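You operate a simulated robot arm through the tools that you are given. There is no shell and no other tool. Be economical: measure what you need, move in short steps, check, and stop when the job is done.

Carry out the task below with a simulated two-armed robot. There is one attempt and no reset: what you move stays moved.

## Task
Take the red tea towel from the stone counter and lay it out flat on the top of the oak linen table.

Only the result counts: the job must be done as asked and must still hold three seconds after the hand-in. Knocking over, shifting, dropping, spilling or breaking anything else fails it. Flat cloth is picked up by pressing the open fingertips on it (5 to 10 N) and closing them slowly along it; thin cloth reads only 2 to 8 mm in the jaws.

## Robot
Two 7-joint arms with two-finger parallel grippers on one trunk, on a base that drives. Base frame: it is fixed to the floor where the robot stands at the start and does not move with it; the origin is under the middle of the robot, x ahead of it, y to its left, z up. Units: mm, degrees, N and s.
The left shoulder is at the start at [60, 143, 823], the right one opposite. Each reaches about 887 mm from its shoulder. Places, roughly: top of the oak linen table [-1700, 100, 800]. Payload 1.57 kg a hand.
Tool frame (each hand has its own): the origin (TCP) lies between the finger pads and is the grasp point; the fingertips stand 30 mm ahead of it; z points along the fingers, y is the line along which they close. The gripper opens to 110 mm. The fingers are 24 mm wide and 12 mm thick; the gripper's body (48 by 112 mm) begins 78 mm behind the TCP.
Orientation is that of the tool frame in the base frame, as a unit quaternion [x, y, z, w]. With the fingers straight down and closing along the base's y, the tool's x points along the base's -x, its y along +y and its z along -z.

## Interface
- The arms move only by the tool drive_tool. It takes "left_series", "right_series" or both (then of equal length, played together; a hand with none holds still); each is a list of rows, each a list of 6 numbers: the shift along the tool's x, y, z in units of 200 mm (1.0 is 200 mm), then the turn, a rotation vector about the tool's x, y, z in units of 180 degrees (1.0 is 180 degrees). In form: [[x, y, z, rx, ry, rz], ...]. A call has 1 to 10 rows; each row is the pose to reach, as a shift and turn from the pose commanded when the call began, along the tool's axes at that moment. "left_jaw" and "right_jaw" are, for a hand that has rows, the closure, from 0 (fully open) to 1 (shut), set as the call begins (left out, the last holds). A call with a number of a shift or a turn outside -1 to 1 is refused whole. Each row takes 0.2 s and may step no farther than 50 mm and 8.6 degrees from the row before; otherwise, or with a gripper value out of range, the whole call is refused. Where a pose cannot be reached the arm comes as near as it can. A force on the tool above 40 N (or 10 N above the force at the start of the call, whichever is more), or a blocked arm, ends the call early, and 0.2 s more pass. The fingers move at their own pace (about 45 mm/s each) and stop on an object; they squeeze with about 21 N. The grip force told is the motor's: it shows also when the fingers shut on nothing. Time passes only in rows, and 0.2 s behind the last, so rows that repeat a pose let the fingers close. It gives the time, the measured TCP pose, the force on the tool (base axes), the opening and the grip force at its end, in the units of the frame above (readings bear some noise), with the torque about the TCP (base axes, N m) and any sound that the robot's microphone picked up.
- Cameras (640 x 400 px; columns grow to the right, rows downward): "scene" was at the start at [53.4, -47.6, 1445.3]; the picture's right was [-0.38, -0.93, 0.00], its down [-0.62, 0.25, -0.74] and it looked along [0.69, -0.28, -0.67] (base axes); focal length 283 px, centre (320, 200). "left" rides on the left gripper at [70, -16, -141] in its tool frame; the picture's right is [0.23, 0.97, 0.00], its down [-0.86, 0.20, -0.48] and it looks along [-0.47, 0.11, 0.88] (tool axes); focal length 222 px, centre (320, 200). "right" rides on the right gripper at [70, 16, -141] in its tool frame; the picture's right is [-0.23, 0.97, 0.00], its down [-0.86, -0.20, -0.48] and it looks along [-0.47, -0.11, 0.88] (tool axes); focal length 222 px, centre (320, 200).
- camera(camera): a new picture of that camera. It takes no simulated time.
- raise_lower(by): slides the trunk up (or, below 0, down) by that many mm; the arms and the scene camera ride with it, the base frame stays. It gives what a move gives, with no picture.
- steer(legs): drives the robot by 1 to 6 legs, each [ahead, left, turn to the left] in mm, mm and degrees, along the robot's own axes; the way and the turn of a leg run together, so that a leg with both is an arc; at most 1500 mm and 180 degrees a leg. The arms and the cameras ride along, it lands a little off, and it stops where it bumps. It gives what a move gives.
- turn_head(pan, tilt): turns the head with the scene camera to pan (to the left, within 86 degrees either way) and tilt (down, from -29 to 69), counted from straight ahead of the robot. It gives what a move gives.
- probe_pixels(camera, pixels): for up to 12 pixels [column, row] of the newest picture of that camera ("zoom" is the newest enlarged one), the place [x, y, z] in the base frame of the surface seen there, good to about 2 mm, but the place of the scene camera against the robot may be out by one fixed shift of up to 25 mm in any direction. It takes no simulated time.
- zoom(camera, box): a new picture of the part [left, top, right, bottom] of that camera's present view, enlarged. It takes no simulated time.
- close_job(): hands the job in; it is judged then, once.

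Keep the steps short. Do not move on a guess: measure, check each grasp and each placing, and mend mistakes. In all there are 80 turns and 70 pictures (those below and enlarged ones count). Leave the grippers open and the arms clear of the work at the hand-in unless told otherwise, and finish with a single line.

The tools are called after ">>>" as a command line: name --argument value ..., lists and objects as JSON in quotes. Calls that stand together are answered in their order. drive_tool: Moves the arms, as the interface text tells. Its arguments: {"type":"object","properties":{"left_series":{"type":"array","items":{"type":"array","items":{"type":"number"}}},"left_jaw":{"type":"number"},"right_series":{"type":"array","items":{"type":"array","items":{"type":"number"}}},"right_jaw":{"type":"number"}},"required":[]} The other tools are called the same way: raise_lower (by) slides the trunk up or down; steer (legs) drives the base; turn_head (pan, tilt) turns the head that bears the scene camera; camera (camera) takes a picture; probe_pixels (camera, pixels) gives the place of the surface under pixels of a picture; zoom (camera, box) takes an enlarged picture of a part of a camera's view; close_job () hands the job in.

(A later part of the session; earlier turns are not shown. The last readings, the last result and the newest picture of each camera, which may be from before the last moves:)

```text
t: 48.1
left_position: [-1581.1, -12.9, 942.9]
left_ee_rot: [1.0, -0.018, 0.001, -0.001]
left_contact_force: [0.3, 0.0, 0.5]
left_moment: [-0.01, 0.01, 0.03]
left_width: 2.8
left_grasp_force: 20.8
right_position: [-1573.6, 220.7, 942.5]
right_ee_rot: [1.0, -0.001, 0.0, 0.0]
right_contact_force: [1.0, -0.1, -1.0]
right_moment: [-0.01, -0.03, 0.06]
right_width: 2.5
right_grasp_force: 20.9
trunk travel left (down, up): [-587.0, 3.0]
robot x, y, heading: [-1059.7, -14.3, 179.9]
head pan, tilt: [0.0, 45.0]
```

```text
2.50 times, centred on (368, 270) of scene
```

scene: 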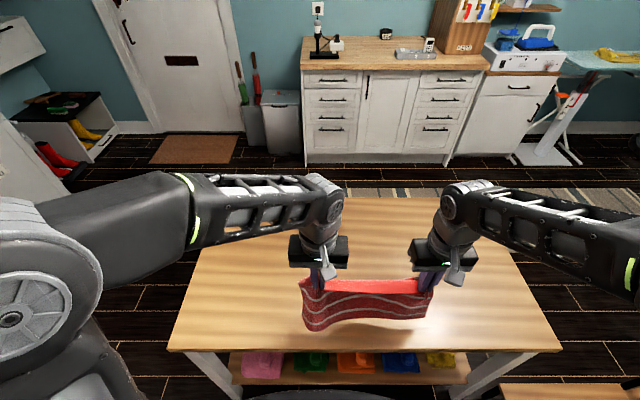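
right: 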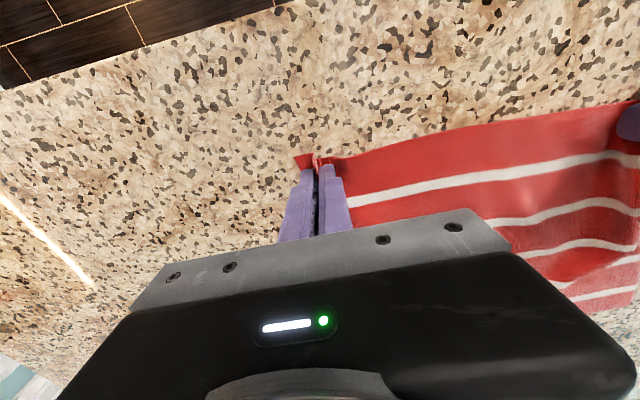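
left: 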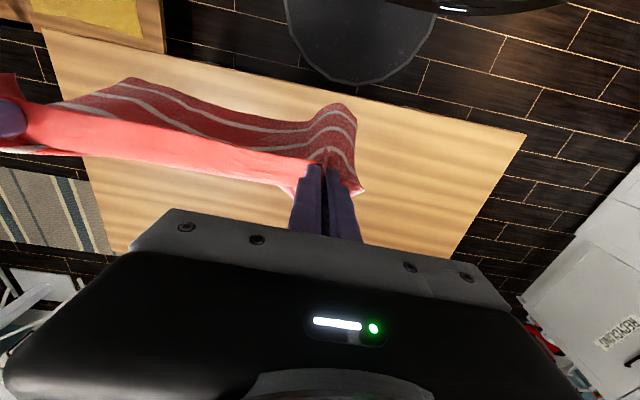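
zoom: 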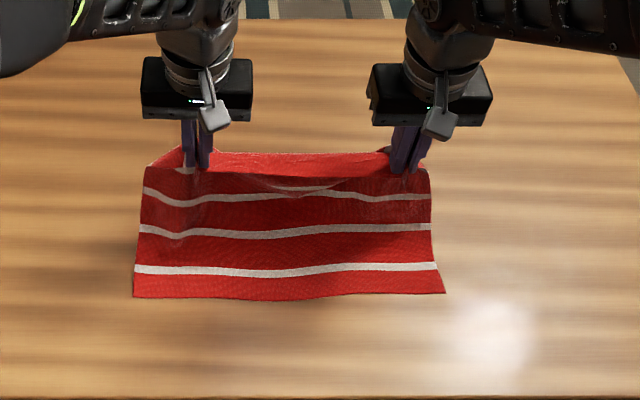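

Works well: hem lies on the table and follows. I check the hem position before the second half.

>>> probe_pixels --camera "zoom" --pixels '[[135, 296], [290, 296], [443, 290], [150, 150], [426, 155], [290, 270], [290, 155]]'

```text
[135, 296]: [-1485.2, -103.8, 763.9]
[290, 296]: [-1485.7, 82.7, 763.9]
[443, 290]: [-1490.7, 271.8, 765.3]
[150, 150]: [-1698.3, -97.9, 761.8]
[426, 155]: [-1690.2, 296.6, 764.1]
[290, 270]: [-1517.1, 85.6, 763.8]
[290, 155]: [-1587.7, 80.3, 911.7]
```

Hem at x≈−1487. Second half: hands forward to x≈−1715 and down to about z 800.

>>> drive_tool --left_series '[[-0.1, 0.004, 0.06, 0, 0, 0], [-0.2, 0.007, 0.125, 0, 0, 0], [-0.3, 0.011, 0.2, 0, 0, 0], [-0.39, 0.014, 0.28, 0, 0, 0], [-0.48, 0.017, 0.37, 0, 0, 0], [-0.56, 0.02, 0.46, 0, 0, 0], [-0.62, 0.022, 0.55, 0, 0, 0], [-0.66, 0.024, 0.63, 0, 0, 0], [-0.68, 0.024, 0.7, 0, 0, 0], [-0.68, 0.024, 0.7, 0, 0, 0]]' --right_series '[[-0.1, 0, 0.06, 0, 0, 0], [-0.2, 0, 0.125, 0, 0, 0], [-0.3, 0, 0.2, 0, 0, 0], [-0.39, 0, 0.28, 0, 0, 0], [-0.48, 0, 0.37, 0, 0, 0], [-0.57, 0, 0.46, 0, 0, 0], [-0.64, 0, 0.55, 0, 0, 0], [-0.69, 0, 0.63, 0, 0, 0], [-0.71, 0, 0.7, 0, 0, 0], [-0.71, 0, 0.7, 0, 0, 0]]'

>>> zoom --camera "scene" --box '[240, 190, 496, 350]'

```text
t: 50.3
left_position: [-1717.3, -13.7, 802.2]
left_ee_rot: [1.0, -0.017, 0.001, 0.0]
left_contact_force: [0.2, 0.9, 0.0]
left_moment: [0.03, 0.01, 0.05]
left_width: 2.8
left_grasp_force: 20.8
right_position: [-1717.7, 220.4, 800.2]
right_ee_rot: [1.0, -0.002, 0.0, 0.0]
right_contact_force: [-0.7, -0.3, 0.6]
right_moment: [-0.03, 0.0, 0.0]
right_width: 2.9
right_grasp_force: 20.8
trunk travel left (down, up): [-587.0, 3.0]
robot x, y, heading: [-1060.4, -9.6, 179.6]
head pan, tilt: [0.0, 45.0]
```

```text
2.50 times, centred on (368, 270) of scene
```

zoom: 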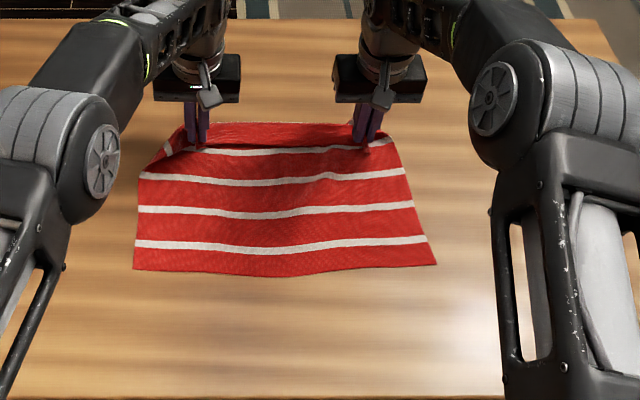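

Nearly flat. Next, lower both to light contact with the table.

>>> drive_tool --left_series '[[0, 0, 0.015, 0, 0, 0], [0, 0, 0.03, 0, 0, 0], [0, 0, 0.045, 0, 0, 0], [0, 0, 0.052, 0, 0, 0], [0, 0, 0.052, 0, 0, 0]]' --right_series '[[0, 0, 0.01, 0, 0, 0], [0, 0, 0.02, 0, 0, 0], [0, 0, 0.035, 0, 0, 0], [0, 0, 0.042, 0, 0, 0], [0, 0, 0.042, 0, 0, 0]]'

```text
t: 51.5
left_position: [-1717.2, -13.8, 792.5]
left_ee_rot: [1.0, -0.017, 0.0, -0.001]
left_contact_force: [1.8, -1.2, 11.5]
left_moment: [-0.03, -0.08, 0.02]
left_width: 2.8
left_grasp_force: 20.7
right_position: [-1715.7, 221.2, 792.9]
right_ee_rot: [1.0, -0.001, -0.001, 0.001]
right_contact_force: [0.4, -0.2, 0.5]
right_moment: [0.01, 0.02, 0.01]
right_width: 2.6
right_grasp_force: 21.3
trunk travel left (down, up): [-587.0, 3.0]
robot x, y, heading: [-1064.1, -8.0, 180.1]
head pan, tilt: [0.0, 45.0]
```

Left presses 11.5 N, right not yet. I ease the left slightly and set the right down.

>>> drive_tool --left_series '[[0, 0, -0.002, 0, 0, 0], [0, 0, -0.002, 0, 0, 0], [0, 0, -0.002, 0, 0, 0]]' --right_series '[[0, 0, 0.005, 0, 0, 0], [0, 0, 0.008, 0, 0, 0], [0, 0, 0.008, 0, 0, 0]]'

```text
t: 52.3
left_position: [-1717.8, -13.4, 794.2]
left_ee_rot: [1.0, -0.017, 0.0, -0.002]
left_contact_force: [-1.6, -0.3, 9.9]
left_moment: [-0.03, 0.06, 0.03]
left_width: 2.6
left_grasp_force: 20.9
right_position: [-1716.0, 222.3, 793.7]
right_ee_rot: [1.0, -0.001, -0.001, 0.001]
right_contact_force: [0.0, -1.3, 7.2]
right_moment: [0.01, -0.02, 0.03]
right_width: 2.5
right_grasp_force: 20.7
trunk travel left (down, up): [-587.0, 3.0]
robot x, y, heading: [-1062.2, -7.9, 180.1]
head pan, tilt: [0.0, 45.0]
```

Both press lightly (≈10 and 7 N). I open the jaws slowly to about 64 mm while moving each hand 30 mm outward, so that the gathers are drawn flat.

>>> drive_tool --left_series '[[0, 0.04, 0, 0, 0, 0], [0, 0.08, 0, 0, 0, 0], [0, 0.12, 0, 0, 0, 0], [0, 0.15, 0, 0, 0, 0], [0, 0.15, 0, 0, 0, 0]]' --right_series '[[0, -0.04, 0, 0, 0, 0], [0, -0.08, 0, 0, 0, 0], [0, -0.12, 0, 0, 0, 0], [0, -0.15, 0, 0, 0, 0], [0, -0.15, 0, 0, 0, 0]]' --left_jaw 0.42 --right_jaw 0.42

>>> zoom --camera "scene" --box '[240, 190, 496, 350]'

>>> camera --camera "left"

>>> camera --camera "right"

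```text
t: 53.5
left_position: [-1717.1, -42.9, 793.0]
left_ee_rot: [1.0, -0.017, 0.0, -0.001]
left_contact_force: [0.1, 2.2, 8.3]
left_moment: [0.28, -0.05, -0.02]
left_width: 65.3
left_grasp_force: 1.5
right_position: [-1716.3, 251.5, 792.6]
right_ee_rot: [1.0, -0.001, -0.002, 0.0]
right_contact_force: [-0.1, -7.3, 13.9]
right_moment: [0.14, -0.02, 0.03]
right_width: 58.0
right_grasp_force: 0.1
trunk travel left (down, up): [-587.0, 3.0]
robot x, y, heading: [-1067.4, -13.9, 180.0]
head pan, tilt: [0.0, 45.0]
```

```text
2.50 times, centred on (368, 270) of scene
```

zoom: 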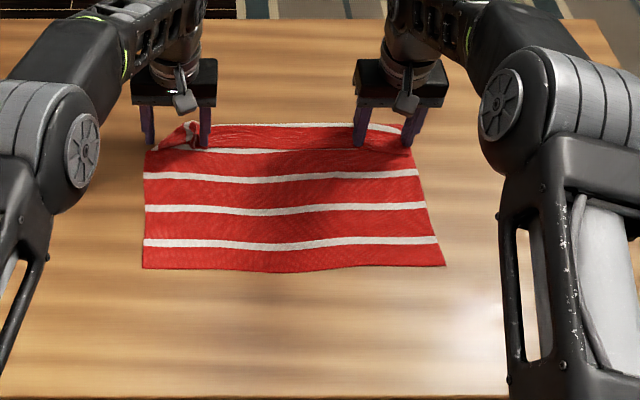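

```text
41 pictures are left
```

left: 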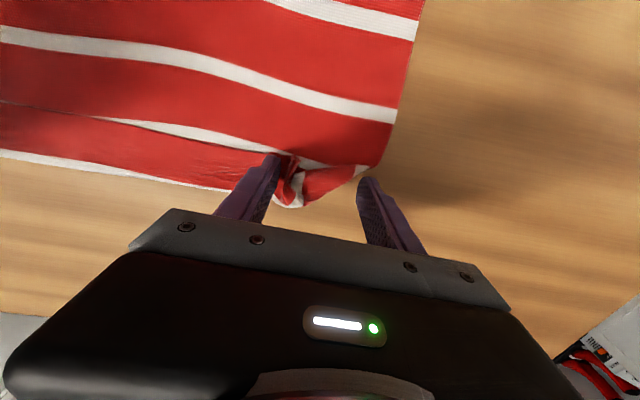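

```text
40 pictures are left
```

right: 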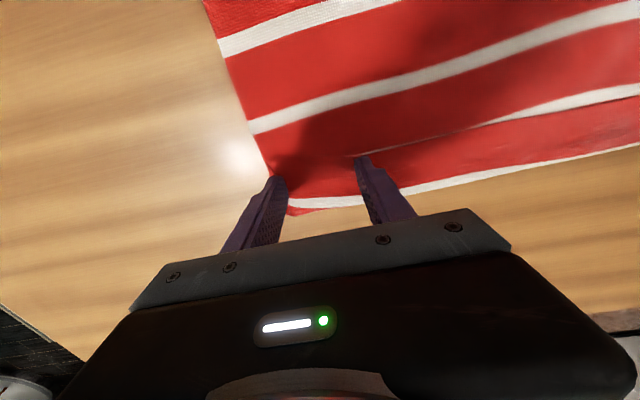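

Right corner opened well; the left still has a small bunch, and the far edge looks folded. I lift both hands 80 mm to see clearly.

>>> drive_tool --left_series '[[0, 0, -0.05, 0, 0, 0], [0, 0, -0.12, 0, 0, 0], [0, 0, -0.24, 0, 0, 0], [0, 0, -0.4, 0, 0, 0], [0, 0, -0.4, 0, 0, 0]]' --right_series '[[0, 0, -0.05, 0, 0, 0], [0, 0, -0.12, 0, 0, 0], [0, 0, -0.24, 0, 0, 0], [0, 0, -0.4, 0, 0, 0], [0, 0, -0.4, 0, 0, 0]]'

>>> camera --camera "left"

>>> camera --camera "right"

>>> zoom --camera "scene" --box '[280, 220, 440, 320]'

```text
t: 54.7
left_position: [-1718.0, -44.4, 873.2]
left_ee_rot: [1.0, -0.017, 0.001, -0.001]
left_contact_force: [-0.7, -0.2, -0.6]
left_moment: [0.05, -0.01, 0.0]
left_width: 63.7
left_grasp_force: 0.1
right_position: [-1716.2, 252.3, 871.7]
right_ee_rot: [1.0, -0.002, 0.0, 0.001]
right_contact_force: [-0.1, -1.0, -0.7]
right_moment: [0.0, -0.01, -0.01]
right_width: 64.1
right_grasp_force: 0.1
trunk travel left (down, up): [-587.0, 3.0]
robot x, y, heading: [-1061.2, -11.3, 180.0]
head pan, tilt: [0.0, 45.0]
```

```text
39 pictures are left
```

left: 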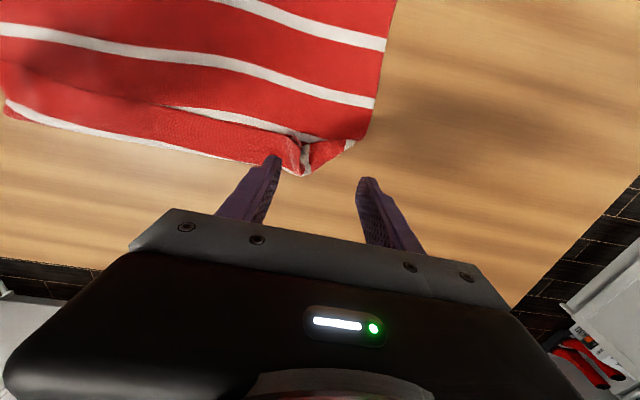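

```text
38 pictures are left
```

right: 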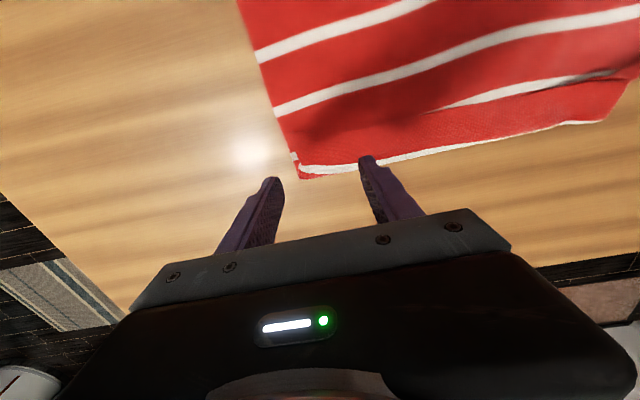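

```text
4.00 times, centred on (360, 270) of scene
```

zoom: 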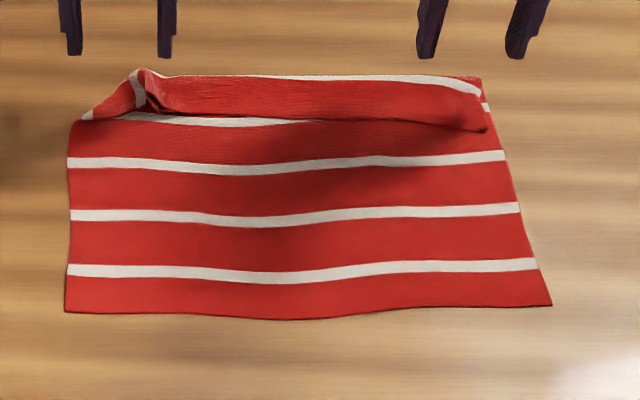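

The outermost red band (≈45 mm) has folded over on top along the far edge, with a small bunch at the left. I probe its geometry before mending.

>>> probe_pixels --camera "zoom" --pixels '[[85, 118], [140, 72], [160, 108], [320, 120], [480, 128], [470, 82], [320, 78], [320, 98], [68, 305], [550, 303], [270, 255], [240, 150]]'

>>> probe_pixels --camera "right" --pixels '[[298, 172], [292, 153], [400, 118], [400, 158], [440, 108], [500, 140]]'

>>> probe_pixels --camera "left" --pixels '[[303, 172], [352, 145], [270, 130], [255, 158], [150, 105], [150, 137], [300, 150]]'

>>> zoom --camera "right" --box '[230, 40, 550, 240]'

```text
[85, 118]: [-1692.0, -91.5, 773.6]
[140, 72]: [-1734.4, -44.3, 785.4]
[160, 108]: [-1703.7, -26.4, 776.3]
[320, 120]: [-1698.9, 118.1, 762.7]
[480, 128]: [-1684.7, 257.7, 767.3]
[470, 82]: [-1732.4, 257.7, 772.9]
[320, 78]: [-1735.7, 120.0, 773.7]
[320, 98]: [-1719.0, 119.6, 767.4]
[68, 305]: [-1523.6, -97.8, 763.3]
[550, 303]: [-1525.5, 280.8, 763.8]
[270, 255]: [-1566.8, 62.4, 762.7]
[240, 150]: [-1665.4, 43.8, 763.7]
```

```text
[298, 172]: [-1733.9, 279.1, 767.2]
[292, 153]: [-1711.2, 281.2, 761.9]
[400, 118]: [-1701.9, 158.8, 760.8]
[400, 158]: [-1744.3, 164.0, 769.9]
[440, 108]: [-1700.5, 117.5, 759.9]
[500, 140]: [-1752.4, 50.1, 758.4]
```

```text
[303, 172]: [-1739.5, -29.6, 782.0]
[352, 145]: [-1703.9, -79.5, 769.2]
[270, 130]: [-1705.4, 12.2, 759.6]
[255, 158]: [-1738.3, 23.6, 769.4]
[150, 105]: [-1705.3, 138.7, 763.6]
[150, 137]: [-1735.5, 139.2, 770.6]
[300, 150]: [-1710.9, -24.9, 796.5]
```

```text
2.00 times, centred on (390, 140) of right
```

zoom: 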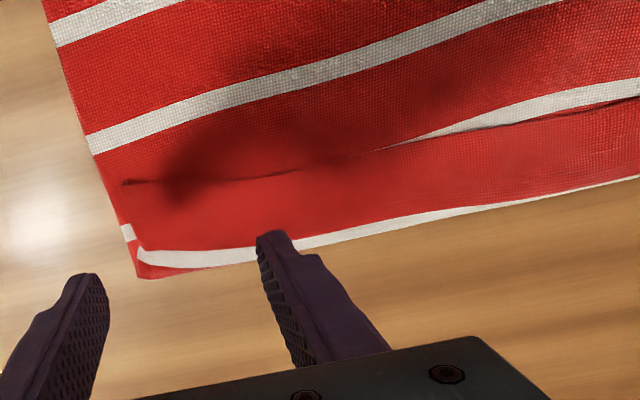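

Fold line at x≈−1738, free edge of the flap at x≈−1703. I'll pinch the flap's free edge with the right hand (jaws 45 mm) at (−1713, 215) and turn it over outward. First go down to just above it.

>>> drive_tool --right_series '[[0.01, 0.09, 0, 0, 0, 0], [0.015, 0.185, 0, 0, 0, 0], [0.015, 0.185, 0.15, 0, 0, 0], [0.015, 0.185, 0.28, 0, 0, 0], [0.015, 0.185, 0.345, 0, 0, 0], [0.015, 0.185, 0.345, 0, 0, 0]]' --right_jaw 0.6

>>> camera --camera "right"

```text
t: 56.1
left_position: [-1717.7, -43.9, 872.2]
left_ee_rot: [1.0, -0.017, 0.001, -0.001]
left_contact_force: [0.5, -0.4, 0.2]
left_moment: [0.0, 0.01, -0.01]
left_width: 63.8
left_grasp_force: 0.1
right_position: [-1713.5, 215.4, 802.7]
right_ee_rot: [1.0, -0.001, -0.001, 0.0]
right_contact_force: [0.2, -0.8, -0.1]
right_moment: [0.0, 0.0, 0.01]
right_width: 44.1
right_grasp_force: 0.0
trunk travel left (down, up): [-587.0, 3.0]
robot x, y, heading: [-1061.5, -12.2, 180.1]
head pan, tilt: [0.0, 45.0]
```

```text
35 pictures are left
```

right: 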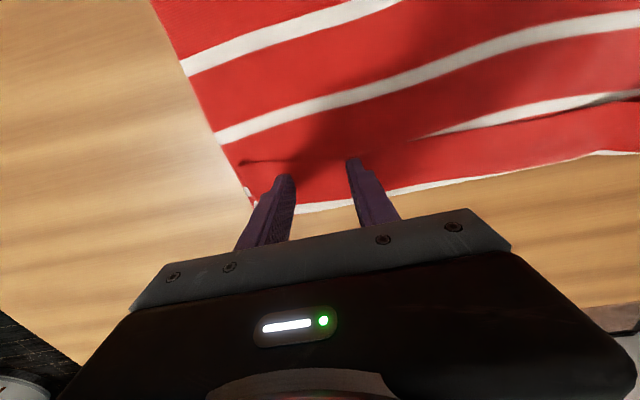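

Fingers are over the flap. Lower to light contact.

>>> drive_tool --right_series '[[0, 0, 0.01, 0, 0, 0], [0, 0, 0.02, 0, 0, 0], [0, 0, 0.03, 0, 0, 0], [0, 0, 0.04, 0, 0, 0], [0, 0, 0.045, 0, 0, 0], [0, 0, 0.045, 0, 0, 0]]'

```text
t: 57.5
left_position: [-1718.9, -43.7, 872.1]
left_ee_rot: [1.0, -0.017, 0.0, 0.0]
left_contact_force: [-0.6, -0.3, -0.8]
left_moment: [0.06, 0.01, 0.02]
left_width: 63.8
left_grasp_force: 0.1
right_position: [-1713.7, 214.0, 793.6]
right_ee_rot: [1.0, -0.002, 0.0, 0.0]
right_contact_force: [-0.4, 1.0, 0.6]
right_moment: [-0.02, -0.03, 0.04]
right_width: 44.1
right_grasp_force: 0.0
trunk travel left (down, up): [-587.0, 3.0]
robot x, y, heading: [-1061.4, -11.0, 180.0]
head pan, tilt: [0.0, 45.0]
```

>>> drive_tool --right_series '[[0, 0, 0.004, 0, 0, 0], [0, 0, 0.007, 0, 0, 0], [0, 0, 0.007, 0, 0, 0]]'

```text
t: 58.3
left_position: [-1717.8, -44.8, 872.9]
left_ee_rot: [1.0, -0.017, 0.001, -0.001]
left_contact_force: [0.4, 0.5, -0.4]
left_moment: [0.01, 0.03, -0.02]
left_width: 63.8
left_grasp_force: 0.2
right_position: [-1713.6, 214.2, 791.5]
right_ee_rot: [1.0, -0.001, 0.0, 0.0]
right_contact_force: [-0.3, 0.6, 1.6]
right_moment: [0.01, 0.0, -0.02]
right_width: 44.0
right_grasp_force: 0.0
trunk travel left (down, up): [-587.0, 3.0]
robot x, y, heading: [-1064.7, -13.9, 179.7]
head pan, tilt: [0.0, 45.0]
```

1.6 N: contact begins. Add 0.5 mm, then close in stages.

>>> drive_tool --right_series '[[0, 0, 0.0025, 0, 0, 0], [0, 0, 0.0025, 0, 0, 0]]'

>>> drive_tool --right_series '[[0, 0, 0, 0, 0, 0], [0, 0, 0, 0, 0, 0], [0, 0, 0, 0, 0, 0]]' --right_jaw 0.78

>>> drive_tool --right_series '[[0, 0, 0, 0, 0, 0], [0, 0, 0, 0, 0, 0], [0, 0, 0, 0, 0, 0]]' --right_jaw 1.0

>>> drive_tool --right_series '[[0, 0, -0.05, 0, 0, 0], [0, 0, -0.1, 0, 0, 0], [0, 0, -0.1, 0, 0, 0]]'

>>> camera --camera "right"

>>> zoom --camera "scene" --box '[280, 220, 440, 320]'

```text
t: 58.9
left_position: [-1717.5, -42.6, 873.4]
left_ee_rot: [1.0, -0.017, 0.001, -0.001]
left_contact_force: [0.2, 0.6, 0.8]
left_moment: [0.0, -0.01, 0.0]
left_width: 63.8
left_grasp_force: 0.1
right_position: [-1713.9, 214.7, 792.0]
right_ee_rot: [1.0, -0.001, -0.001, 0.0]
right_contact_force: [0.3, 0.1, 4.2]
right_moment: [-0.01, 0.01, 0.03]
right_width: 44.0
right_grasp_force: 0.1
trunk travel left (down, up): [-587.0, 3.0]
robot x, y, heading: [-1062.7, -12.3, 180.3]
head pan, tilt: [0.0, 45.0]
```

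```text
t: 59.7
left_position: [-1717.4, -44.1, 871.9]
left_ee_rot: [1.0, -0.017, 0.001, -0.001]
left_contact_force: [-0.5, -0.3, 0.7]
left_moment: [-0.05, 0.01, -0.01]
left_width: 63.7
left_grasp_force: 0.1
right_position: [-1713.7, 215.5, 791.6]
right_ee_rot: [1.0, -0.001, -0.001, 0.001]
right_contact_force: [-0.8, -1.5, 5.8]
right_moment: [-0.03, -0.01, 0.0]
right_width: 24.1
right_grasp_force: 0.0
trunk travel left (down, up): [-587.0, 3.0]
robot x, y, heading: [-1064.1, -10.5, 180.2]
head pan, tilt: [0.0, 45.0]
```

```text
t: 60.5
left_position: [-1718.8, -43.6, 873.1]
left_ee_rot: [1.0, -0.017, 0.001, -0.001]
left_contact_force: [-0.7, 0.4, 0.6]
left_moment: [0.0, 0.02, 0.01]
left_width: 63.8
left_grasp_force: 0.1
right_position: [-1713.4, 214.7, 792.3]
right_ee_rot: [1.0, -0.002, -0.001, -0.001]
right_contact_force: [-0.7, 0.0, 6.2]
right_moment: [0.06, -0.01, 0.02]
right_width: 3.4
right_grasp_force: 21.0
trunk travel left (down, up): [-587.0, 3.0]
robot x, y, heading: [-1062.7, -11.5, 180.2]
head pan, tilt: [0.0, 45.0]
```

```text
t: 61.3
left_position: [-1717.2, -44.5, 872.2]
left_ee_rot: [1.0, -0.018, 0.001, -0.001]
left_contact_force: [-0.6, 0.8, -0.6]
left_moment: [0.02, 0.01, -0.02]
left_width: 63.7
left_grasp_force: 0.1
right_position: [-1714.0, 214.8, 811.3]
right_ee_rot: [1.0, -0.001, 0.0, 0.0]
right_contact_force: [-0.2, 0.5, -0.1]
right_moment: [0.01, 0.01, 0.01]
right_width: 3.7
right_grasp_force: 20.9
trunk travel left (down, up): [-587.0, 3.0]
robot x, y, heading: [-1065.5, -10.1, 179.7]
head pan, tilt: [0.0, 45.0]
```

```text
34 pictures are left
```

right: 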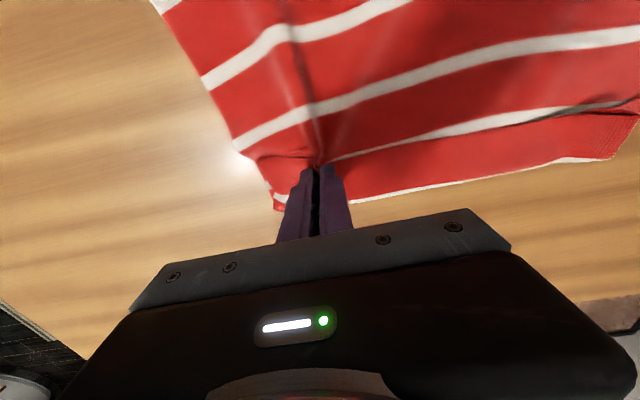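

```text
4.00 times, centred on (360, 270) of scene
```

zoom: 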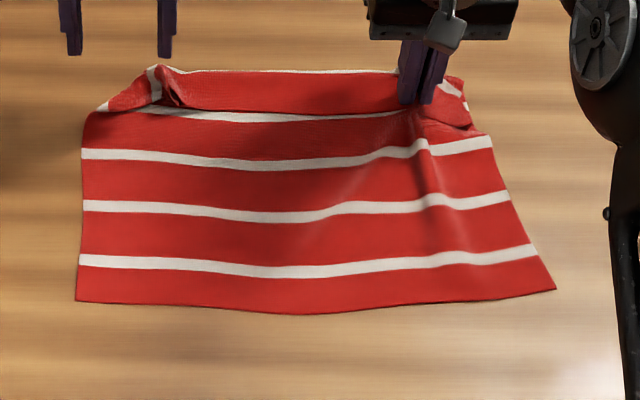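

Both layers were pinched (a ridge shows in the main cloth). I put it back down and reopen to undo that.

>>> drive_tool --right_series '[[0, 0, 0.05, 0, 0, 0], [0, 0, 0.1, 0, 0, 0], [0, 0, 0.1, 0, 0, 0]]'

>>> drive_tool --right_series '[[0, 0, 0, 0, 0, 0], [0, 0, 0, 0, 0, 0], [0, 0, 0, 0, 0, 0], [0, 0, -0.1, 0, 0, 0], [0, 0, -0.25, 0, 0, 0], [0, 0, -0.4, 0, 0, 0]]' --right_jaw 0.6

>>> zoom --camera "scene" --box '[280, 220, 440, 320]'

```text
t: 62.1
left_position: [-1717.1, -43.8, 873.5]
left_ee_rot: [1.0, -0.018, 0.001, 0.0]
left_contact_force: [-0.2, 0.5, 0.5]
left_moment: [-0.01, -0.01, 0.0]
left_width: 63.9
left_grasp_force: 0.2
right_position: [-1714.1, 212.9, 792.1]
right_ee_rot: [1.0, -0.002, -0.001, 0.0]
right_contact_force: [-0.1, -0.1, 3.9]
right_moment: [-0.03, -0.03, 0.04]
right_width: 3.4
right_grasp_force: 21.1
trunk travel left (down, up): [-587.0, 3.0]
robot x, y, heading: [-1062.5, -10.8, 180.0]
head pan, tilt: [0.0, 45.0]
```

```text
t: 63.5
left_position: [-1717.8, -44.0, 873.1]
left_ee_rot: [1.0, -0.017, 0.001, 0.0]
left_contact_force: [-0.3, -0.1, 0.0]
left_moment: [0.0, -0.01, 0.01]
left_width: 63.7
left_grasp_force: 0.1
right_position: [-1713.0, 214.3, 873.1]
right_ee_rot: [1.0, 0.0, 0.0, 0.0]
right_contact_force: [-0.9, -0.9, 0.0]
right_moment: [0.03, 0.03, -0.01]
right_width: 44.0
right_grasp_force: 0.0
trunk travel left (down, up): [-587.0, 3.0]
robot x, y, heading: [-1063.6, -9.6, 180.0]
head pan, tilt: [0.0, 45.0]
```

```text
4.00 times, centred on (360, 270) of scene
```

zoom: 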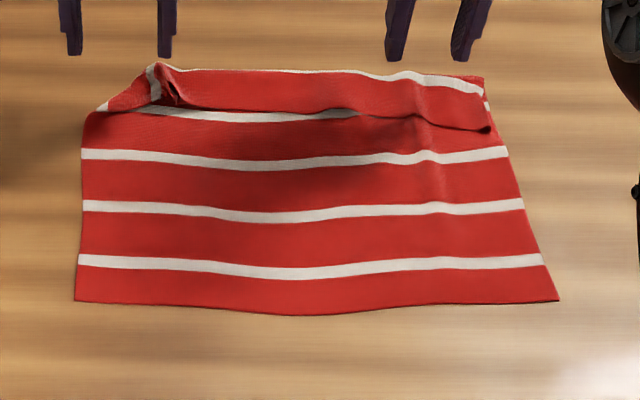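

The main part is fine but the flap remains. New plan: lift the clean near hem with both hands, so that the folded band falls open by gravity, then lay it again. I move both hands back over the near hem corners.

>>> drive_tool --left_series '[[0.2, 0.03, 0, 0, 0, 0], [0.4, 0.06, 0, 0, 0, 0], [0.6, 0.09, 0, 0, 0, 0], [0.8, 0.12, 0, 0, 0, 0], [0.915, 0.155, 0.1, 0, 0, 0], [0.915, 0.155, 0.2, 0, 0, 0]]' --right_series '[[0.2, -0.03, 0, 0, 0, 0], [0.4, -0.06, 0, 0, 0, 0], [0.6, -0.09, 0, 0, 0, 0], [0.8, -0.12, 0, 0, 0, 0], [0.89, -0.13, 0.1, 0, 0, 0], [0.89, -0.13, 0.2, 0, 0, 0]]' --left_jaw 0.6 --right_jaw 0.6

>>> camera --camera "left"

>>> camera --camera "right"

```text
t: 64.9
left_position: [-1536.3, -81.6, 832.5]
left_ee_rot: [1.0, -0.017, 0.0, -0.001]
left_contact_force: [0.8, -0.6, 0.2]
left_moment: [0.01, -0.03, -0.02]
left_width: 44.3
left_grasp_force: 0.3
right_position: [-1536.2, 239.9, 830.7]
right_ee_rot: [1.0, -0.002, 0.0, -0.001]
right_contact_force: [-0.3, 0.6, 0.3]
right_moment: [0.02, 0.01, 0.02]
right_width: 44.1
right_grasp_force: 0.1
trunk travel left (down, up): [-587.0, 3.0]
robot x, y, heading: [-1058.9, -10.2, 180.0]
head pan, tilt: [0.0, 45.0]
```

```text
31 pictures are left
```

left: 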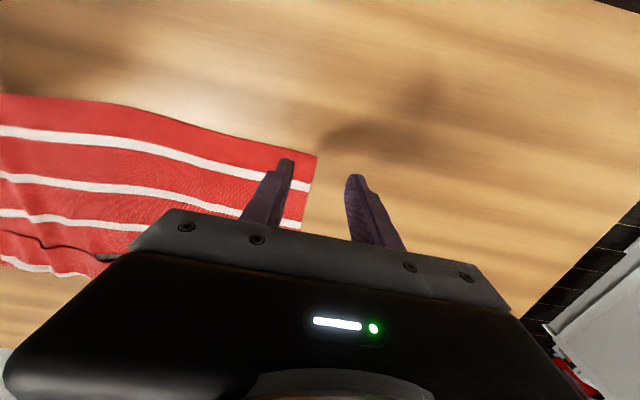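

```text
30 pictures are left
```

right: 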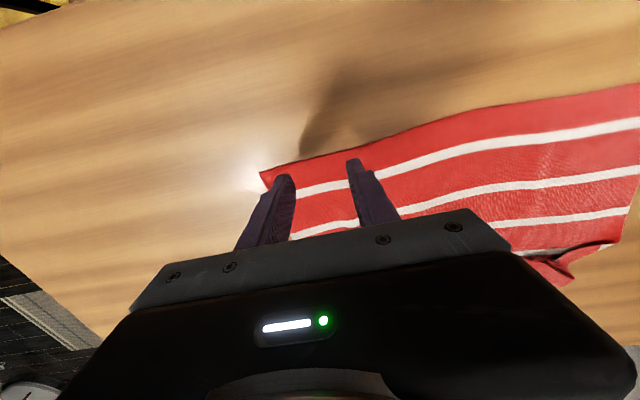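

>>> probe_pixels --camera "left" --pixels '[[315, 156], [230, 135], [302, 226]]'

>>> probe_pixels --camera "right" --pixels '[[263, 174], [340, 155], [290, 236]]'

```text
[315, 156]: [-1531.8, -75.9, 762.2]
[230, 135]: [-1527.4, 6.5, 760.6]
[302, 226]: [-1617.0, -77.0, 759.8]
```

```text
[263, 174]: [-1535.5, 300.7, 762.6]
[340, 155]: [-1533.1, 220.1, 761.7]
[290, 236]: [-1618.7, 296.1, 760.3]
```

Hem corners: (−1532,−76) and (−1535,301). I place the left hand at (−1541,−40) and the right at (−1545,265), only 10 mm inside the hem, and lower to just above.

>>> drive_tool --left_series '[[-0.025, -0.21, 0, 0, 0, 0], [-0.025, -0.21, 0.08, 0, 0, 0], [-0.025, -0.21, 0.14, 0, 0, 0], [-0.025, -0.21, 0.18, 0, 0, 0], [-0.025, -0.21, 0.195, 0, 0, 0], [-0.025, -0.21, 0.195, 0, 0, 0]]' --right_series '[[-0.045, -0.125, 0, 0, 0, 0], [-0.045, -0.125, 0.08, 0, 0, 0], [-0.045, -0.125, 0.14, 0, 0, 0], [-0.045, -0.125, 0.17, 0, 0, 0], [-0.045, -0.125, 0.188, 0, 0, 0], [-0.045, -0.125, 0.188, 0, 0, 0]]'

>>> camera --camera "left"

```text
t: 66.3
left_position: [-1540.1, -39.5, 794.1]
left_ee_rot: [1.0, -0.017, 0.001, -0.001]
left_contact_force: [0.8, 0.0, 0.3]
left_moment: [-0.04, 0.01, 0.0]
left_width: 44.0
left_grasp_force: 0.0
right_position: [-1545.3, 264.4, 794.1]
right_ee_rot: [1.0, -0.003, 0.0, 0.001]
right_contact_force: [-0.1, -0.5, 0.2]
right_moment: [0.02, 0.03, -0.02]
right_width: 43.9
right_grasp_force: 0.0
trunk travel left (down, up): [-587.0, 3.0]
robot x, y, heading: [-1065.1, -12.0, 180.4]
head pan, tilt: [0.0, 45.0]
```

```text
29 pictures are left
```

left: 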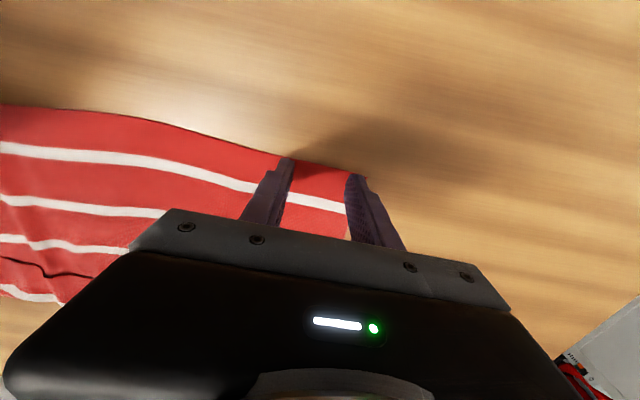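

Well placed. Press both down about 3 mm.

>>> drive_tool --left_series '[[0, 0, 0.006, 0, 0, 0], [0, 0, 0.011, 0, 0, 0], [0, 0, 0.014, 0, 0, 0], [0, 0, 0.014, 0, 0, 0]]' --right_series '[[0, 0, 0.006, 0, 0, 0], [0, 0, 0.011, 0, 0, 0], [0, 0, 0.014, 0, 0, 0], [0, 0, 0.014, 0, 0, 0]]'

```text
t: 67.3
left_position: [-1540.7, -38.2, 791.6]
left_ee_rot: [1.0, -0.015, 0.0, -0.001]
left_contact_force: [1.0, -0.2, 8.3]
left_moment: [-0.13, -0.01, 0.02]
left_width: 44.2
left_grasp_force: 0.1
right_position: [-1543.8, 264.3, 791.9]
right_ee_rot: [1.0, -0.001, 0.0, 0.0]
right_contact_force: [0.6, -0.4, 0.7]
right_moment: [0.01, 0.0, -0.02]
right_width: 43.8
right_grasp_force: 0.1
trunk travel left (down, up): [-587.0, 3.0]
robot x, y, heading: [-1063.5, -9.8, 179.8]
head pan, tilt: [0.0, 45.0]
```

Left at 8.3 N, right still free. I close the left first, in stages.

>>> drive_tool --left_series '[[0, 0, 0, 0, 0, 0], [0, 0, 0, 0, 0, 0], [0, 0, 0, 0, 0, 0]]' --left_jaw 0.78

>>> drive_tool --left_series '[[0, 0, 0, 0, 0, 0], [0, 0, 0, 0, 0, 0], [0, 0, 0, 0, 0, 0]]' --left_jaw 1.0

>>> drive_tool --left_series '[[0, -0.06, -0.03, 0, 0, 0], [0, -0.1, -0.03, 0, 0, 0], [0, -0.1, -0.03, 0, 0, 0]]'

>>> camera --camera "right"

>>> probe_pixels --camera "right" --pixels '[[263, 174], [340, 155]]'

```text
t: 68.1
left_position: [-1539.9, -38.2, 790.5]
left_ee_rot: [1.0, -0.018, 0.0, -0.001]
left_contact_force: [-0.9, 2.2, 9.1]
left_moment: [-0.02, 0.05, -0.03]
left_width: 25.2
left_grasp_force: 0.6
right_position: [-1544.7, 264.0, 791.2]
right_ee_rot: [1.0, -0.002, 0.0, 0.0]
right_contact_force: [-0.6, -0.6, 1.7]
right_moment: [-0.04, 0.01, -0.02]
right_width: 44.2
right_grasp_force: 0.2
trunk travel left (down, up): [-587.0, 3.0]
robot x, y, heading: [-1064.4, -10.9, 180.1]
head pan, tilt: [0.0, 45.0]
```

```text
t: 68.9
left_position: [-1539.7, -37.8, 792.2]
left_ee_rot: [1.0, -0.017, 0.0, -0.001]
left_contact_force: [0.6, -0.2, 11.2]
left_moment: [0.03, -0.01, 0.0]
left_width: 2.1
left_grasp_force: 20.9
right_position: [-1543.2, 264.8, 791.4]
right_ee_rot: [1.0, 0.0, 0.0, 0.001]
right_contact_force: [-0.8, -2.0, 0.6]
right_moment: [-0.01, 0.0, -0.04]
right_width: 43.7
right_grasp_force: 0.0
trunk travel left (down, up): [-587.0, 3.0]
robot x, y, heading: [-1065.4, -10.6, 180.1]
head pan, tilt: [0.0, 45.0]
```

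```text
t: 69.7
left_position: [-1539.3, -17.6, 796.1]
left_ee_rot: [1.0, -0.017, 0.0, -0.001]
left_contact_force: [0.9, 0.7, -0.6]
left_moment: [0.03, 0.01, -0.02]
left_width: 1.9
left_grasp_force: 20.9
right_position: [-1543.9, 265.9, 790.9]
right_ee_rot: [1.0, -0.002, 0.0, 0.001]
right_contact_force: [0.9, -0.6, 4.1]
right_moment: [-0.03, -0.01, 0.0]
right_width: 43.7
right_grasp_force: 0.0
trunk travel left (down, up): [-587.0, 3.0]
robot x, y, heading: [-1063.4, -12.5, 180.1]
head pan, tilt: [0.0, 45.0]
```

```text
28 pictures are left
```

right: 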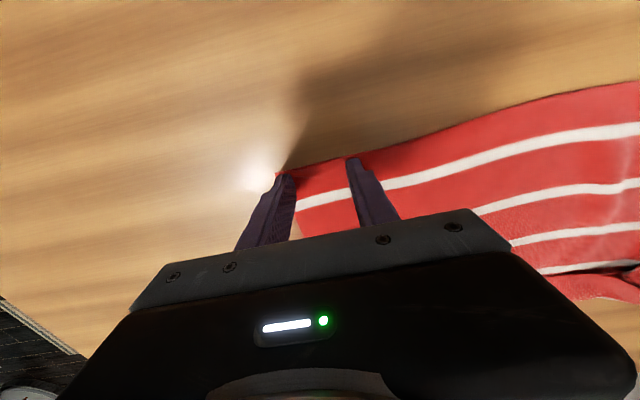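

```text
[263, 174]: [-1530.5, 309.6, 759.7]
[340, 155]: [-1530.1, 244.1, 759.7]
```

Right outer finger is right at the corner; I shift 6 mm inward, press to about 8 N and close in stages.

>>> drive_tool --right_series '[[0, 0, -0.02, 0, 0, 0], [0, 0.03, -0.02, 0, 0, 0], [0, 0.03, 0, 0, 0, 0], [0, 0.03, 0.003, 0, 0, 0], [0, 0.03, 0.003, 0, 0, 0]]'

>>> drive_tool --right_series '[[0, 0, 0, 0, 0, 0], [0, 0, 0, 0, 0, 0], [0, 0, 0, 0, 0, 0]]' --right_jaw 0.78

>>> drive_tool --right_series '[[0, 0, 0, 0, 0, 0], [0, 0, 0, 0, 0, 0], [0, 0, 0, 0, 0, 0]]' --right_jaw 1.0

>>> camera --camera "right"

>>> camera --camera "left"

```text
t: 70.9
left_position: [-1537.1, -18.1, 797.6]
left_ee_rot: [1.0, -0.018, 0.0, -0.001]
left_contact_force: [-0.9, 0.3, -0.1]
left_moment: [0.05, 0.03, 0.01]
left_width: 2.4
left_grasp_force: 21.6
right_position: [-1545.5, 259.5, 791.6]
right_ee_rot: [1.0, -0.002, -0.002, -0.001]
right_contact_force: [0.8, -0.8, 12.9]
right_moment: [0.05, -0.12, -0.01]
right_width: 44.0
right_grasp_force: 0.1
trunk travel left (down, up): [-587.0, 3.0]
robot x, y, heading: [-1063.8, -11.1, 180.0]
head pan, tilt: [0.0, 45.0]
```

```text
t: 71.7
left_position: [-1539.4, -17.7, 797.1]
left_ee_rot: [1.0, -0.017, 0.0, -0.001]
left_contact_force: [-0.6, 0.3, 0.1]
left_moment: [0.05, -0.01, -0.04]
left_width: 2.0
left_grasp_force: 20.9
right_position: [-1544.5, 258.1, 792.0]
right_ee_rot: [1.0, -0.001, -0.001, -0.001]
right_contact_force: [-2.0, 1.1, 16.5]
right_moment: [0.06, -0.05, 0.0]
right_width: 21.6
right_grasp_force: 0.1
trunk travel left (down, up): [-587.0, 3.0]
robot x, y, heading: [-1065.8, -7.9, 180.0]
head pan, tilt: [0.0, 45.0]
```

```text
t: 72.5
left_position: [-1539.3, -18.2, 797.7]
left_ee_rot: [1.0, -0.017, 0.0, 0.0]
left_contact_force: [0.3, 0.7, 0.1]
left_moment: [0.03, -0.01, -0.02]
left_width: 2.2
left_grasp_force: 21.3
right_position: [-1544.3, 259.4, 790.6]
right_ee_rot: [1.0, 0.0, -0.001, -0.001]
right_contact_force: [-0.2, 0.0, 20.8]
right_moment: [0.02, -0.09, 0.0]
right_width: 2.7
right_grasp_force: 20.5
trunk travel left (down, up): [-587.0, 3.0]
robot x, y, heading: [-1062.0, -12.6, 180.0]
head pan, tilt: [0.0, 45.0]
```

```text
27 pictures are left
```

right: 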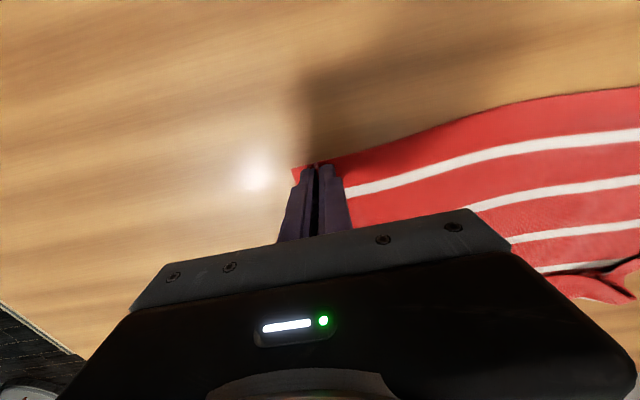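

```text
26 pictures are left
```

left: 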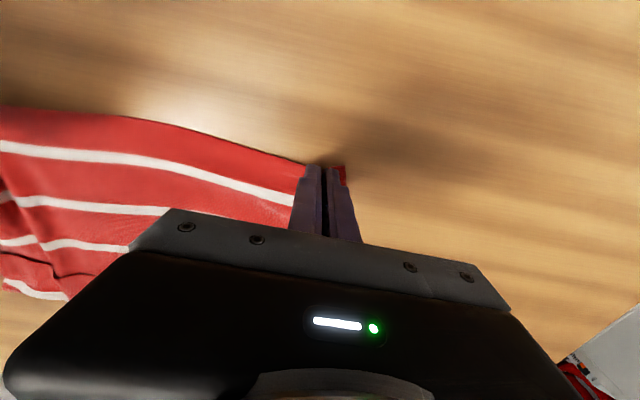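

Both pinches hold. I lift straight up, drawing back slightly, until the towel hangs clear of the table.

>>> drive_tool --left_series '[[0, 0, -0.1, 0, 0, 0], [0.02, 0, -0.2, 0, 0, 0], [0.04, 0, -0.3, 0, 0, 0], [0.06, 0, -0.4, 0, 0, 0], [0.09, 0, -0.5, 0, 0, 0], [0.12, 0, -0.6, 0, 0, 0], [0.15, 0, -0.7, 0, 0, 0], [0.18, 0, -0.8, 0, 0, 0], [0.21, 0, -0.9, 0, 0, 0]]' --right_series '[[0, 0, -0.12, 0, 0, 0], [0.02, 0, -0.23, 0, 0, 0], [0.04, 0, -0.33, 0, 0, 0], [0.06, 0, -0.43, 0, 0, 0], [0.09, 0, -0.53, 0, 0, 0], [0.12, 0, -0.63, 0, 0, 0], [0.15, 0, -0.73, 0, 0, 0], [0.18, 0, -0.83, 0, 0, 0], [0.21, 0, -0.93, 0, 0, 0]]'

>>> drive_tool --left_series '[[0.03, 0, -0.1, 0, 0, 0], [0.06, 0, -0.2, 0, 0, 0], [0.09, 0, -0.3, 0, 0, 0], [0.12, 0, -0.4, 0, 0, 0], [0.15, 0, -0.5, 0, 0, 0], [0.15, 0, -0.55, 0, 0, 0], [0.15, 0, -0.55, 0, 0, 0], [0.15, 0, -0.55, 0, 0, 0]]' --right_series '[[0.03, 0, -0.1, 0, 0, 0], [0.06, 0, -0.2, 0, 0, 0], [0.09, 0, -0.3, 0, 0, 0], [0.12, 0, -0.4, 0, 0, 0], [0.15, 0, -0.5, 0, 0, 0], [0.15, 0, -0.55, 0, 0, 0], [0.15, 0, -0.55, 0, 0, 0], [0.15, 0, -0.55, 0, 0, 0]]'

>>> zoom --camera "scene" --box '[256, 230, 464, 360]'

>>> camera --camera "left"

```text
t: 74.5
left_position: [-1496.5, -20.5, 977.2]
left_ee_rot: [1.0, -0.018, 0.001, 0.0]
left_contact_force: [-0.5, 0.3, -0.3]
left_moment: [0.02, 0.02, 0.0]
left_width: 2.0
left_grasp_force: 21.9
right_position: [-1501.2, 258.1, 976.6]
right_ee_rot: [1.0, -0.002, 0.0, 0.0]
right_contact_force: [0.1, 0.1, 1.2]
right_moment: [0.0, -0.03, 0.0]
right_width: 2.6
right_grasp_force: 21.3
trunk travel left (down, up): [-587.0, 3.0]
robot x, y, heading: [-1059.8, -8.9, 179.6]
head pan, tilt: [0.0, 45.0]
```

```text
t: 76.3
left_position: [-1469.0, -21.3, 1086.8]
left_ee_rot: [1.0, -0.017, 0.001, -0.001]
left_contact_force: [-0.1, -0.6, -0.1]
left_moment: [-0.01, 0.04, -0.01]
left_width: 2.1
left_grasp_force: 21.2
right_position: [-1472.1, 258.4, 1085.8]
right_ee_rot: [1.0, -0.002, 0.0, 0.001]
right_contact_force: [0.0, 0.6, 0.3]
right_moment: [-0.01, 0.02, 0.02]
right_width: 2.6
right_grasp_force: 20.8
trunk travel left (down, up): [-587.0, 3.0]
robot x, y, heading: [-1064.6, -12.8, 179.9]
head pan, tilt: [0.0, 45.0]
```

```text
3.08 times, centred on (360, 295) of scene
```

zoom: 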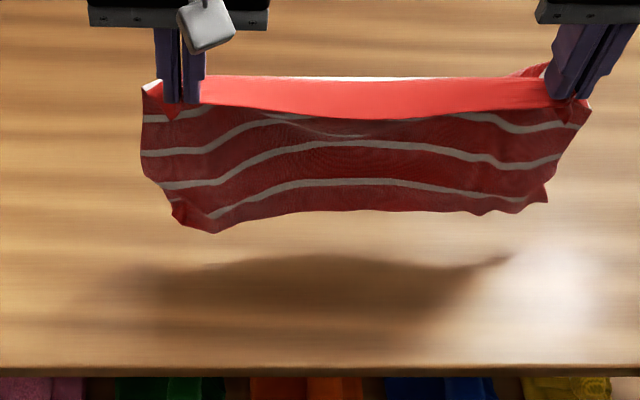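

```text
24 pictures are left
```

left: 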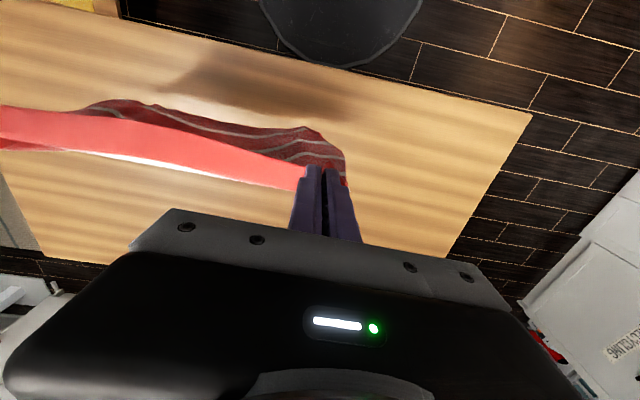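

The towel hangs open; the strip above the pinch line again leans toward the robot, so this time I'll lay it the other way: hem down at the far side, hands coming back toward me, so that strip falls outward. For reach I first drive 40 mm closer (34 mm gap remains), then move the hands forward and lower until the hem nears the table.

>>> steer --legs '[[38, 0, 0]]'

>>> drive_tool --left_series '[[-0.09, 0, 0.03, 0, 0, 0], [-0.19, 0.004, 0.06, 0, 0, 0], [-0.29, 0.008, 0.1, 0, 0, 0], [-0.39, 0.012, 0.14, 0, 0, 0], [-0.49, 0.016, 0.18, 0, 0, 0], [-0.59, 0.02, 0.22, 0, 0, 0], [-0.69, 0.024, 0.26, 0, 0, 0], [-0.78, 0.028, 0.3, 0, 0, 0], [-0.85, 0.03, 0.34, 0, 0, 0], [-0.85, 0.03, 0.34, 0, 0, 0]]' --right_series '[[-0.09, 0, 0.03, 0, 0, 0], [-0.19, 0, 0.06, 0, 0, 0], [-0.29, 0, 0.1, 0, 0, 0], [-0.39, 0, 0.14, 0, 0, 0], [-0.49, 0, 0.18, 0, 0, 0], [-0.59, 0, 0.22, 0, 0, 0], [-0.69, 0, 0.26, 0, 0, 0], [-0.78, 0, 0.3, 0, 0, 0], [-0.85, 0, 0.34, 0, 0, 0], [-0.85, 0, 0.34, 0, 0, 0]]'

>>> zoom --camera "scene" --box '[256, 190, 464, 320]'

```text
t: 77.2
left_position: [-1508.0, -20.8, 1086.7]
left_ee_rot: [1.0, -0.017, 0.001, -0.002]
left_contact_force: [-0.7, -0.2, -1.8]
left_moment: [0.01, -0.01, 0.0]
left_width: 2.0
left_grasp_force: 21.1
right_position: [-1511.0, 258.6, 1085.6]
right_ee_rot: [1.0, -0.002, 0.0, 0.0]
right_contact_force: [-0.1, -0.7, -0.1]
right_moment: [-0.01, -0.04, 0.01]
right_width: 2.7
right_grasp_force: 21.3
trunk travel left (down, up): [-587.0, 3.0]
robot x, y, heading: [-1103.1, -11.4, 179.8]
head pan, tilt: [0.0, 45.0]
```

```text
t: 79.4
left_position: [-1677.0, -21.4, 1018.5]
left_ee_rot: [1.0, -0.017, 0.002, -0.001]
left_contact_force: [0.4, 0.4, 0.5]
left_moment: [0.07, 0.03, -0.01]
left_width: 2.2
left_grasp_force: 21.2
right_position: [-1679.4, 259.1, 1019.2]
right_ee_rot: [1.0, -0.002, 0.0, 0.0]
right_contact_force: [-0.3, -1.4, 0.2]
right_moment: [0.02, 0.0, -0.01]
right_width: 2.5
right_grasp_force: 21.6
trunk travel left (down, up): [-587.0, 3.0]
robot x, y, heading: [-1103.2, -9.4, 180.0]
head pan, tilt: [0.0, 45.0]
```

```text
3.08 times, centred on (360, 255) of scene
```

zoom: 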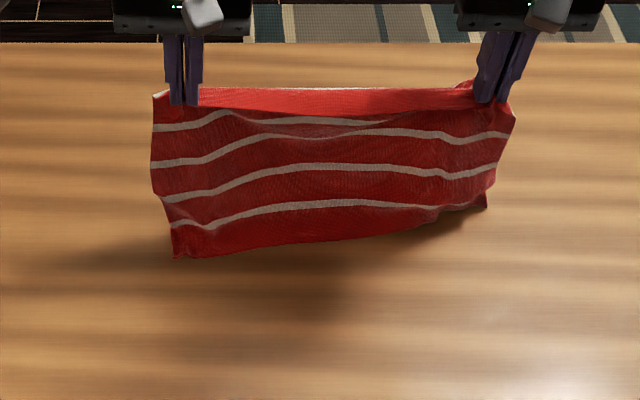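

The fold has opened: the bottom red band is visible again. I check where the hem hangs.

>>> probe_pixels --camera "zoom" --pixels '[[182, 250], [250, 244], [330, 236], [420, 220], [482, 200], [330, 100], [250, 180]]'

```text
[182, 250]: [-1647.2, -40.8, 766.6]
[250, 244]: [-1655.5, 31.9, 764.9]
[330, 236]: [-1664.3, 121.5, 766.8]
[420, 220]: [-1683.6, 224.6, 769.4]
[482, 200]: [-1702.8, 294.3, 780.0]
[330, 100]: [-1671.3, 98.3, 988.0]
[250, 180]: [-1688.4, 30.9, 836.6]
```

The hem is already touching, trailing toward me and skewed. I lift it clear again (tilting the fingers forward a little for reach), let it settle, and then lower while moving back so that it trails away from me.

>>> drive_tool --left_series '[[0.025, 0, -0.06, 0, -0.022, 0], [0, 0, -0.125, 0, -0.044, 0], [-0.06, 0, -0.17, 0, -0.066, 0], [-0.1, 0, -0.17, 0, -0.066, 0], [-0.1, 0, -0.17, 0, -0.066, 0], [-0.1, 0, -0.17, 0, -0.066, 0], [-0.04, 0, -0.09, 0, -0.066, 0], [0.04, 0, -0.02, 0, -0.044, 0], [0.14, 0, 0.03, 0, -0.022, 0], [0.25, 0, 0.06, 0, 0, 0]]' --right_series '[[0.025, 0, -0.06, 0, -0.022, 0], [0, 0, -0.125, 0, -0.044, 0], [-0.06, 0, -0.17, 0, -0.066, 0], [-0.1, 0, -0.17, 0, -0.066, 0], [-0.1, 0, -0.17, 0, -0.066, 0], [-0.1, 0, -0.17, 0, -0.066, 0], [-0.04, 0, -0.09, 0, -0.066, 0], [0.04, 0, -0.02, 0, -0.044, 0], [0.14, 0, 0.03, 0, -0.022, 0], [0.25, 0, 0.06, 0, 0, 0]]'

>>> zoom --camera "scene" --box '[256, 190, 464, 320]'

>>> camera --camera "left"

```text
t: 81.6
left_position: [-1626.2, -21.9, 1006.4]
left_ee_rot: [1.0, -0.017, 0.002, -0.001]
left_contact_force: [0.3, 0.9, 0.8]
left_moment: [0.05, 0.01, -0.02]
left_width: 2.1
left_grasp_force: 20.8
right_position: [-1630.5, 259.5, 1006.8]
right_ee_rot: [1.0, -0.002, 0.001, 0.001]
right_contact_force: [0.9, -1.1, 0.0]
right_moment: [-0.08, 0.02, -0.07]
right_width: 2.4
right_grasp_force: 20.9
trunk travel left (down, up): [-587.0, 3.0]
robot x, y, heading: [-1102.0, -11.3, 180.2]
head pan, tilt: [0.0, 45.0]
```

```text
3.08 times, centred on (360, 255) of scene
```

zoom: 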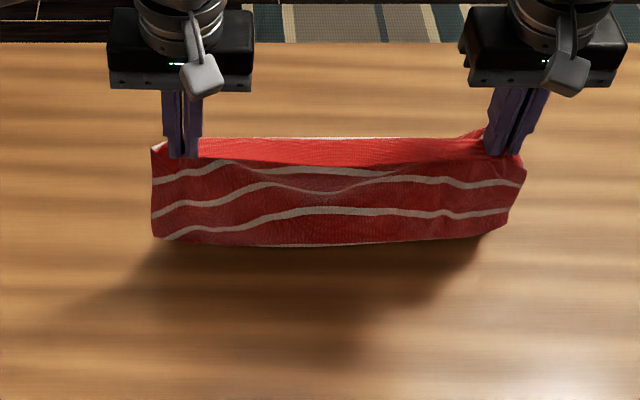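

```text
21 pictures are left
```

left: 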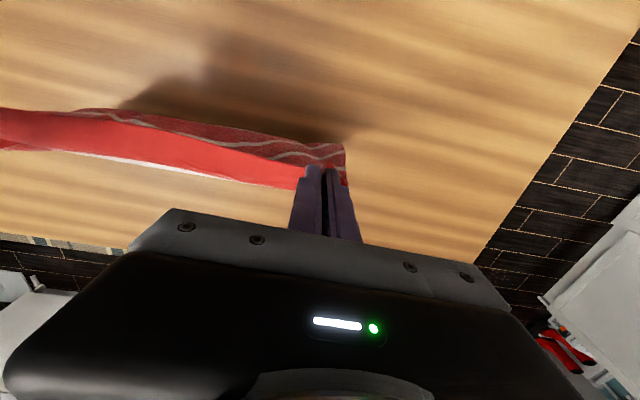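

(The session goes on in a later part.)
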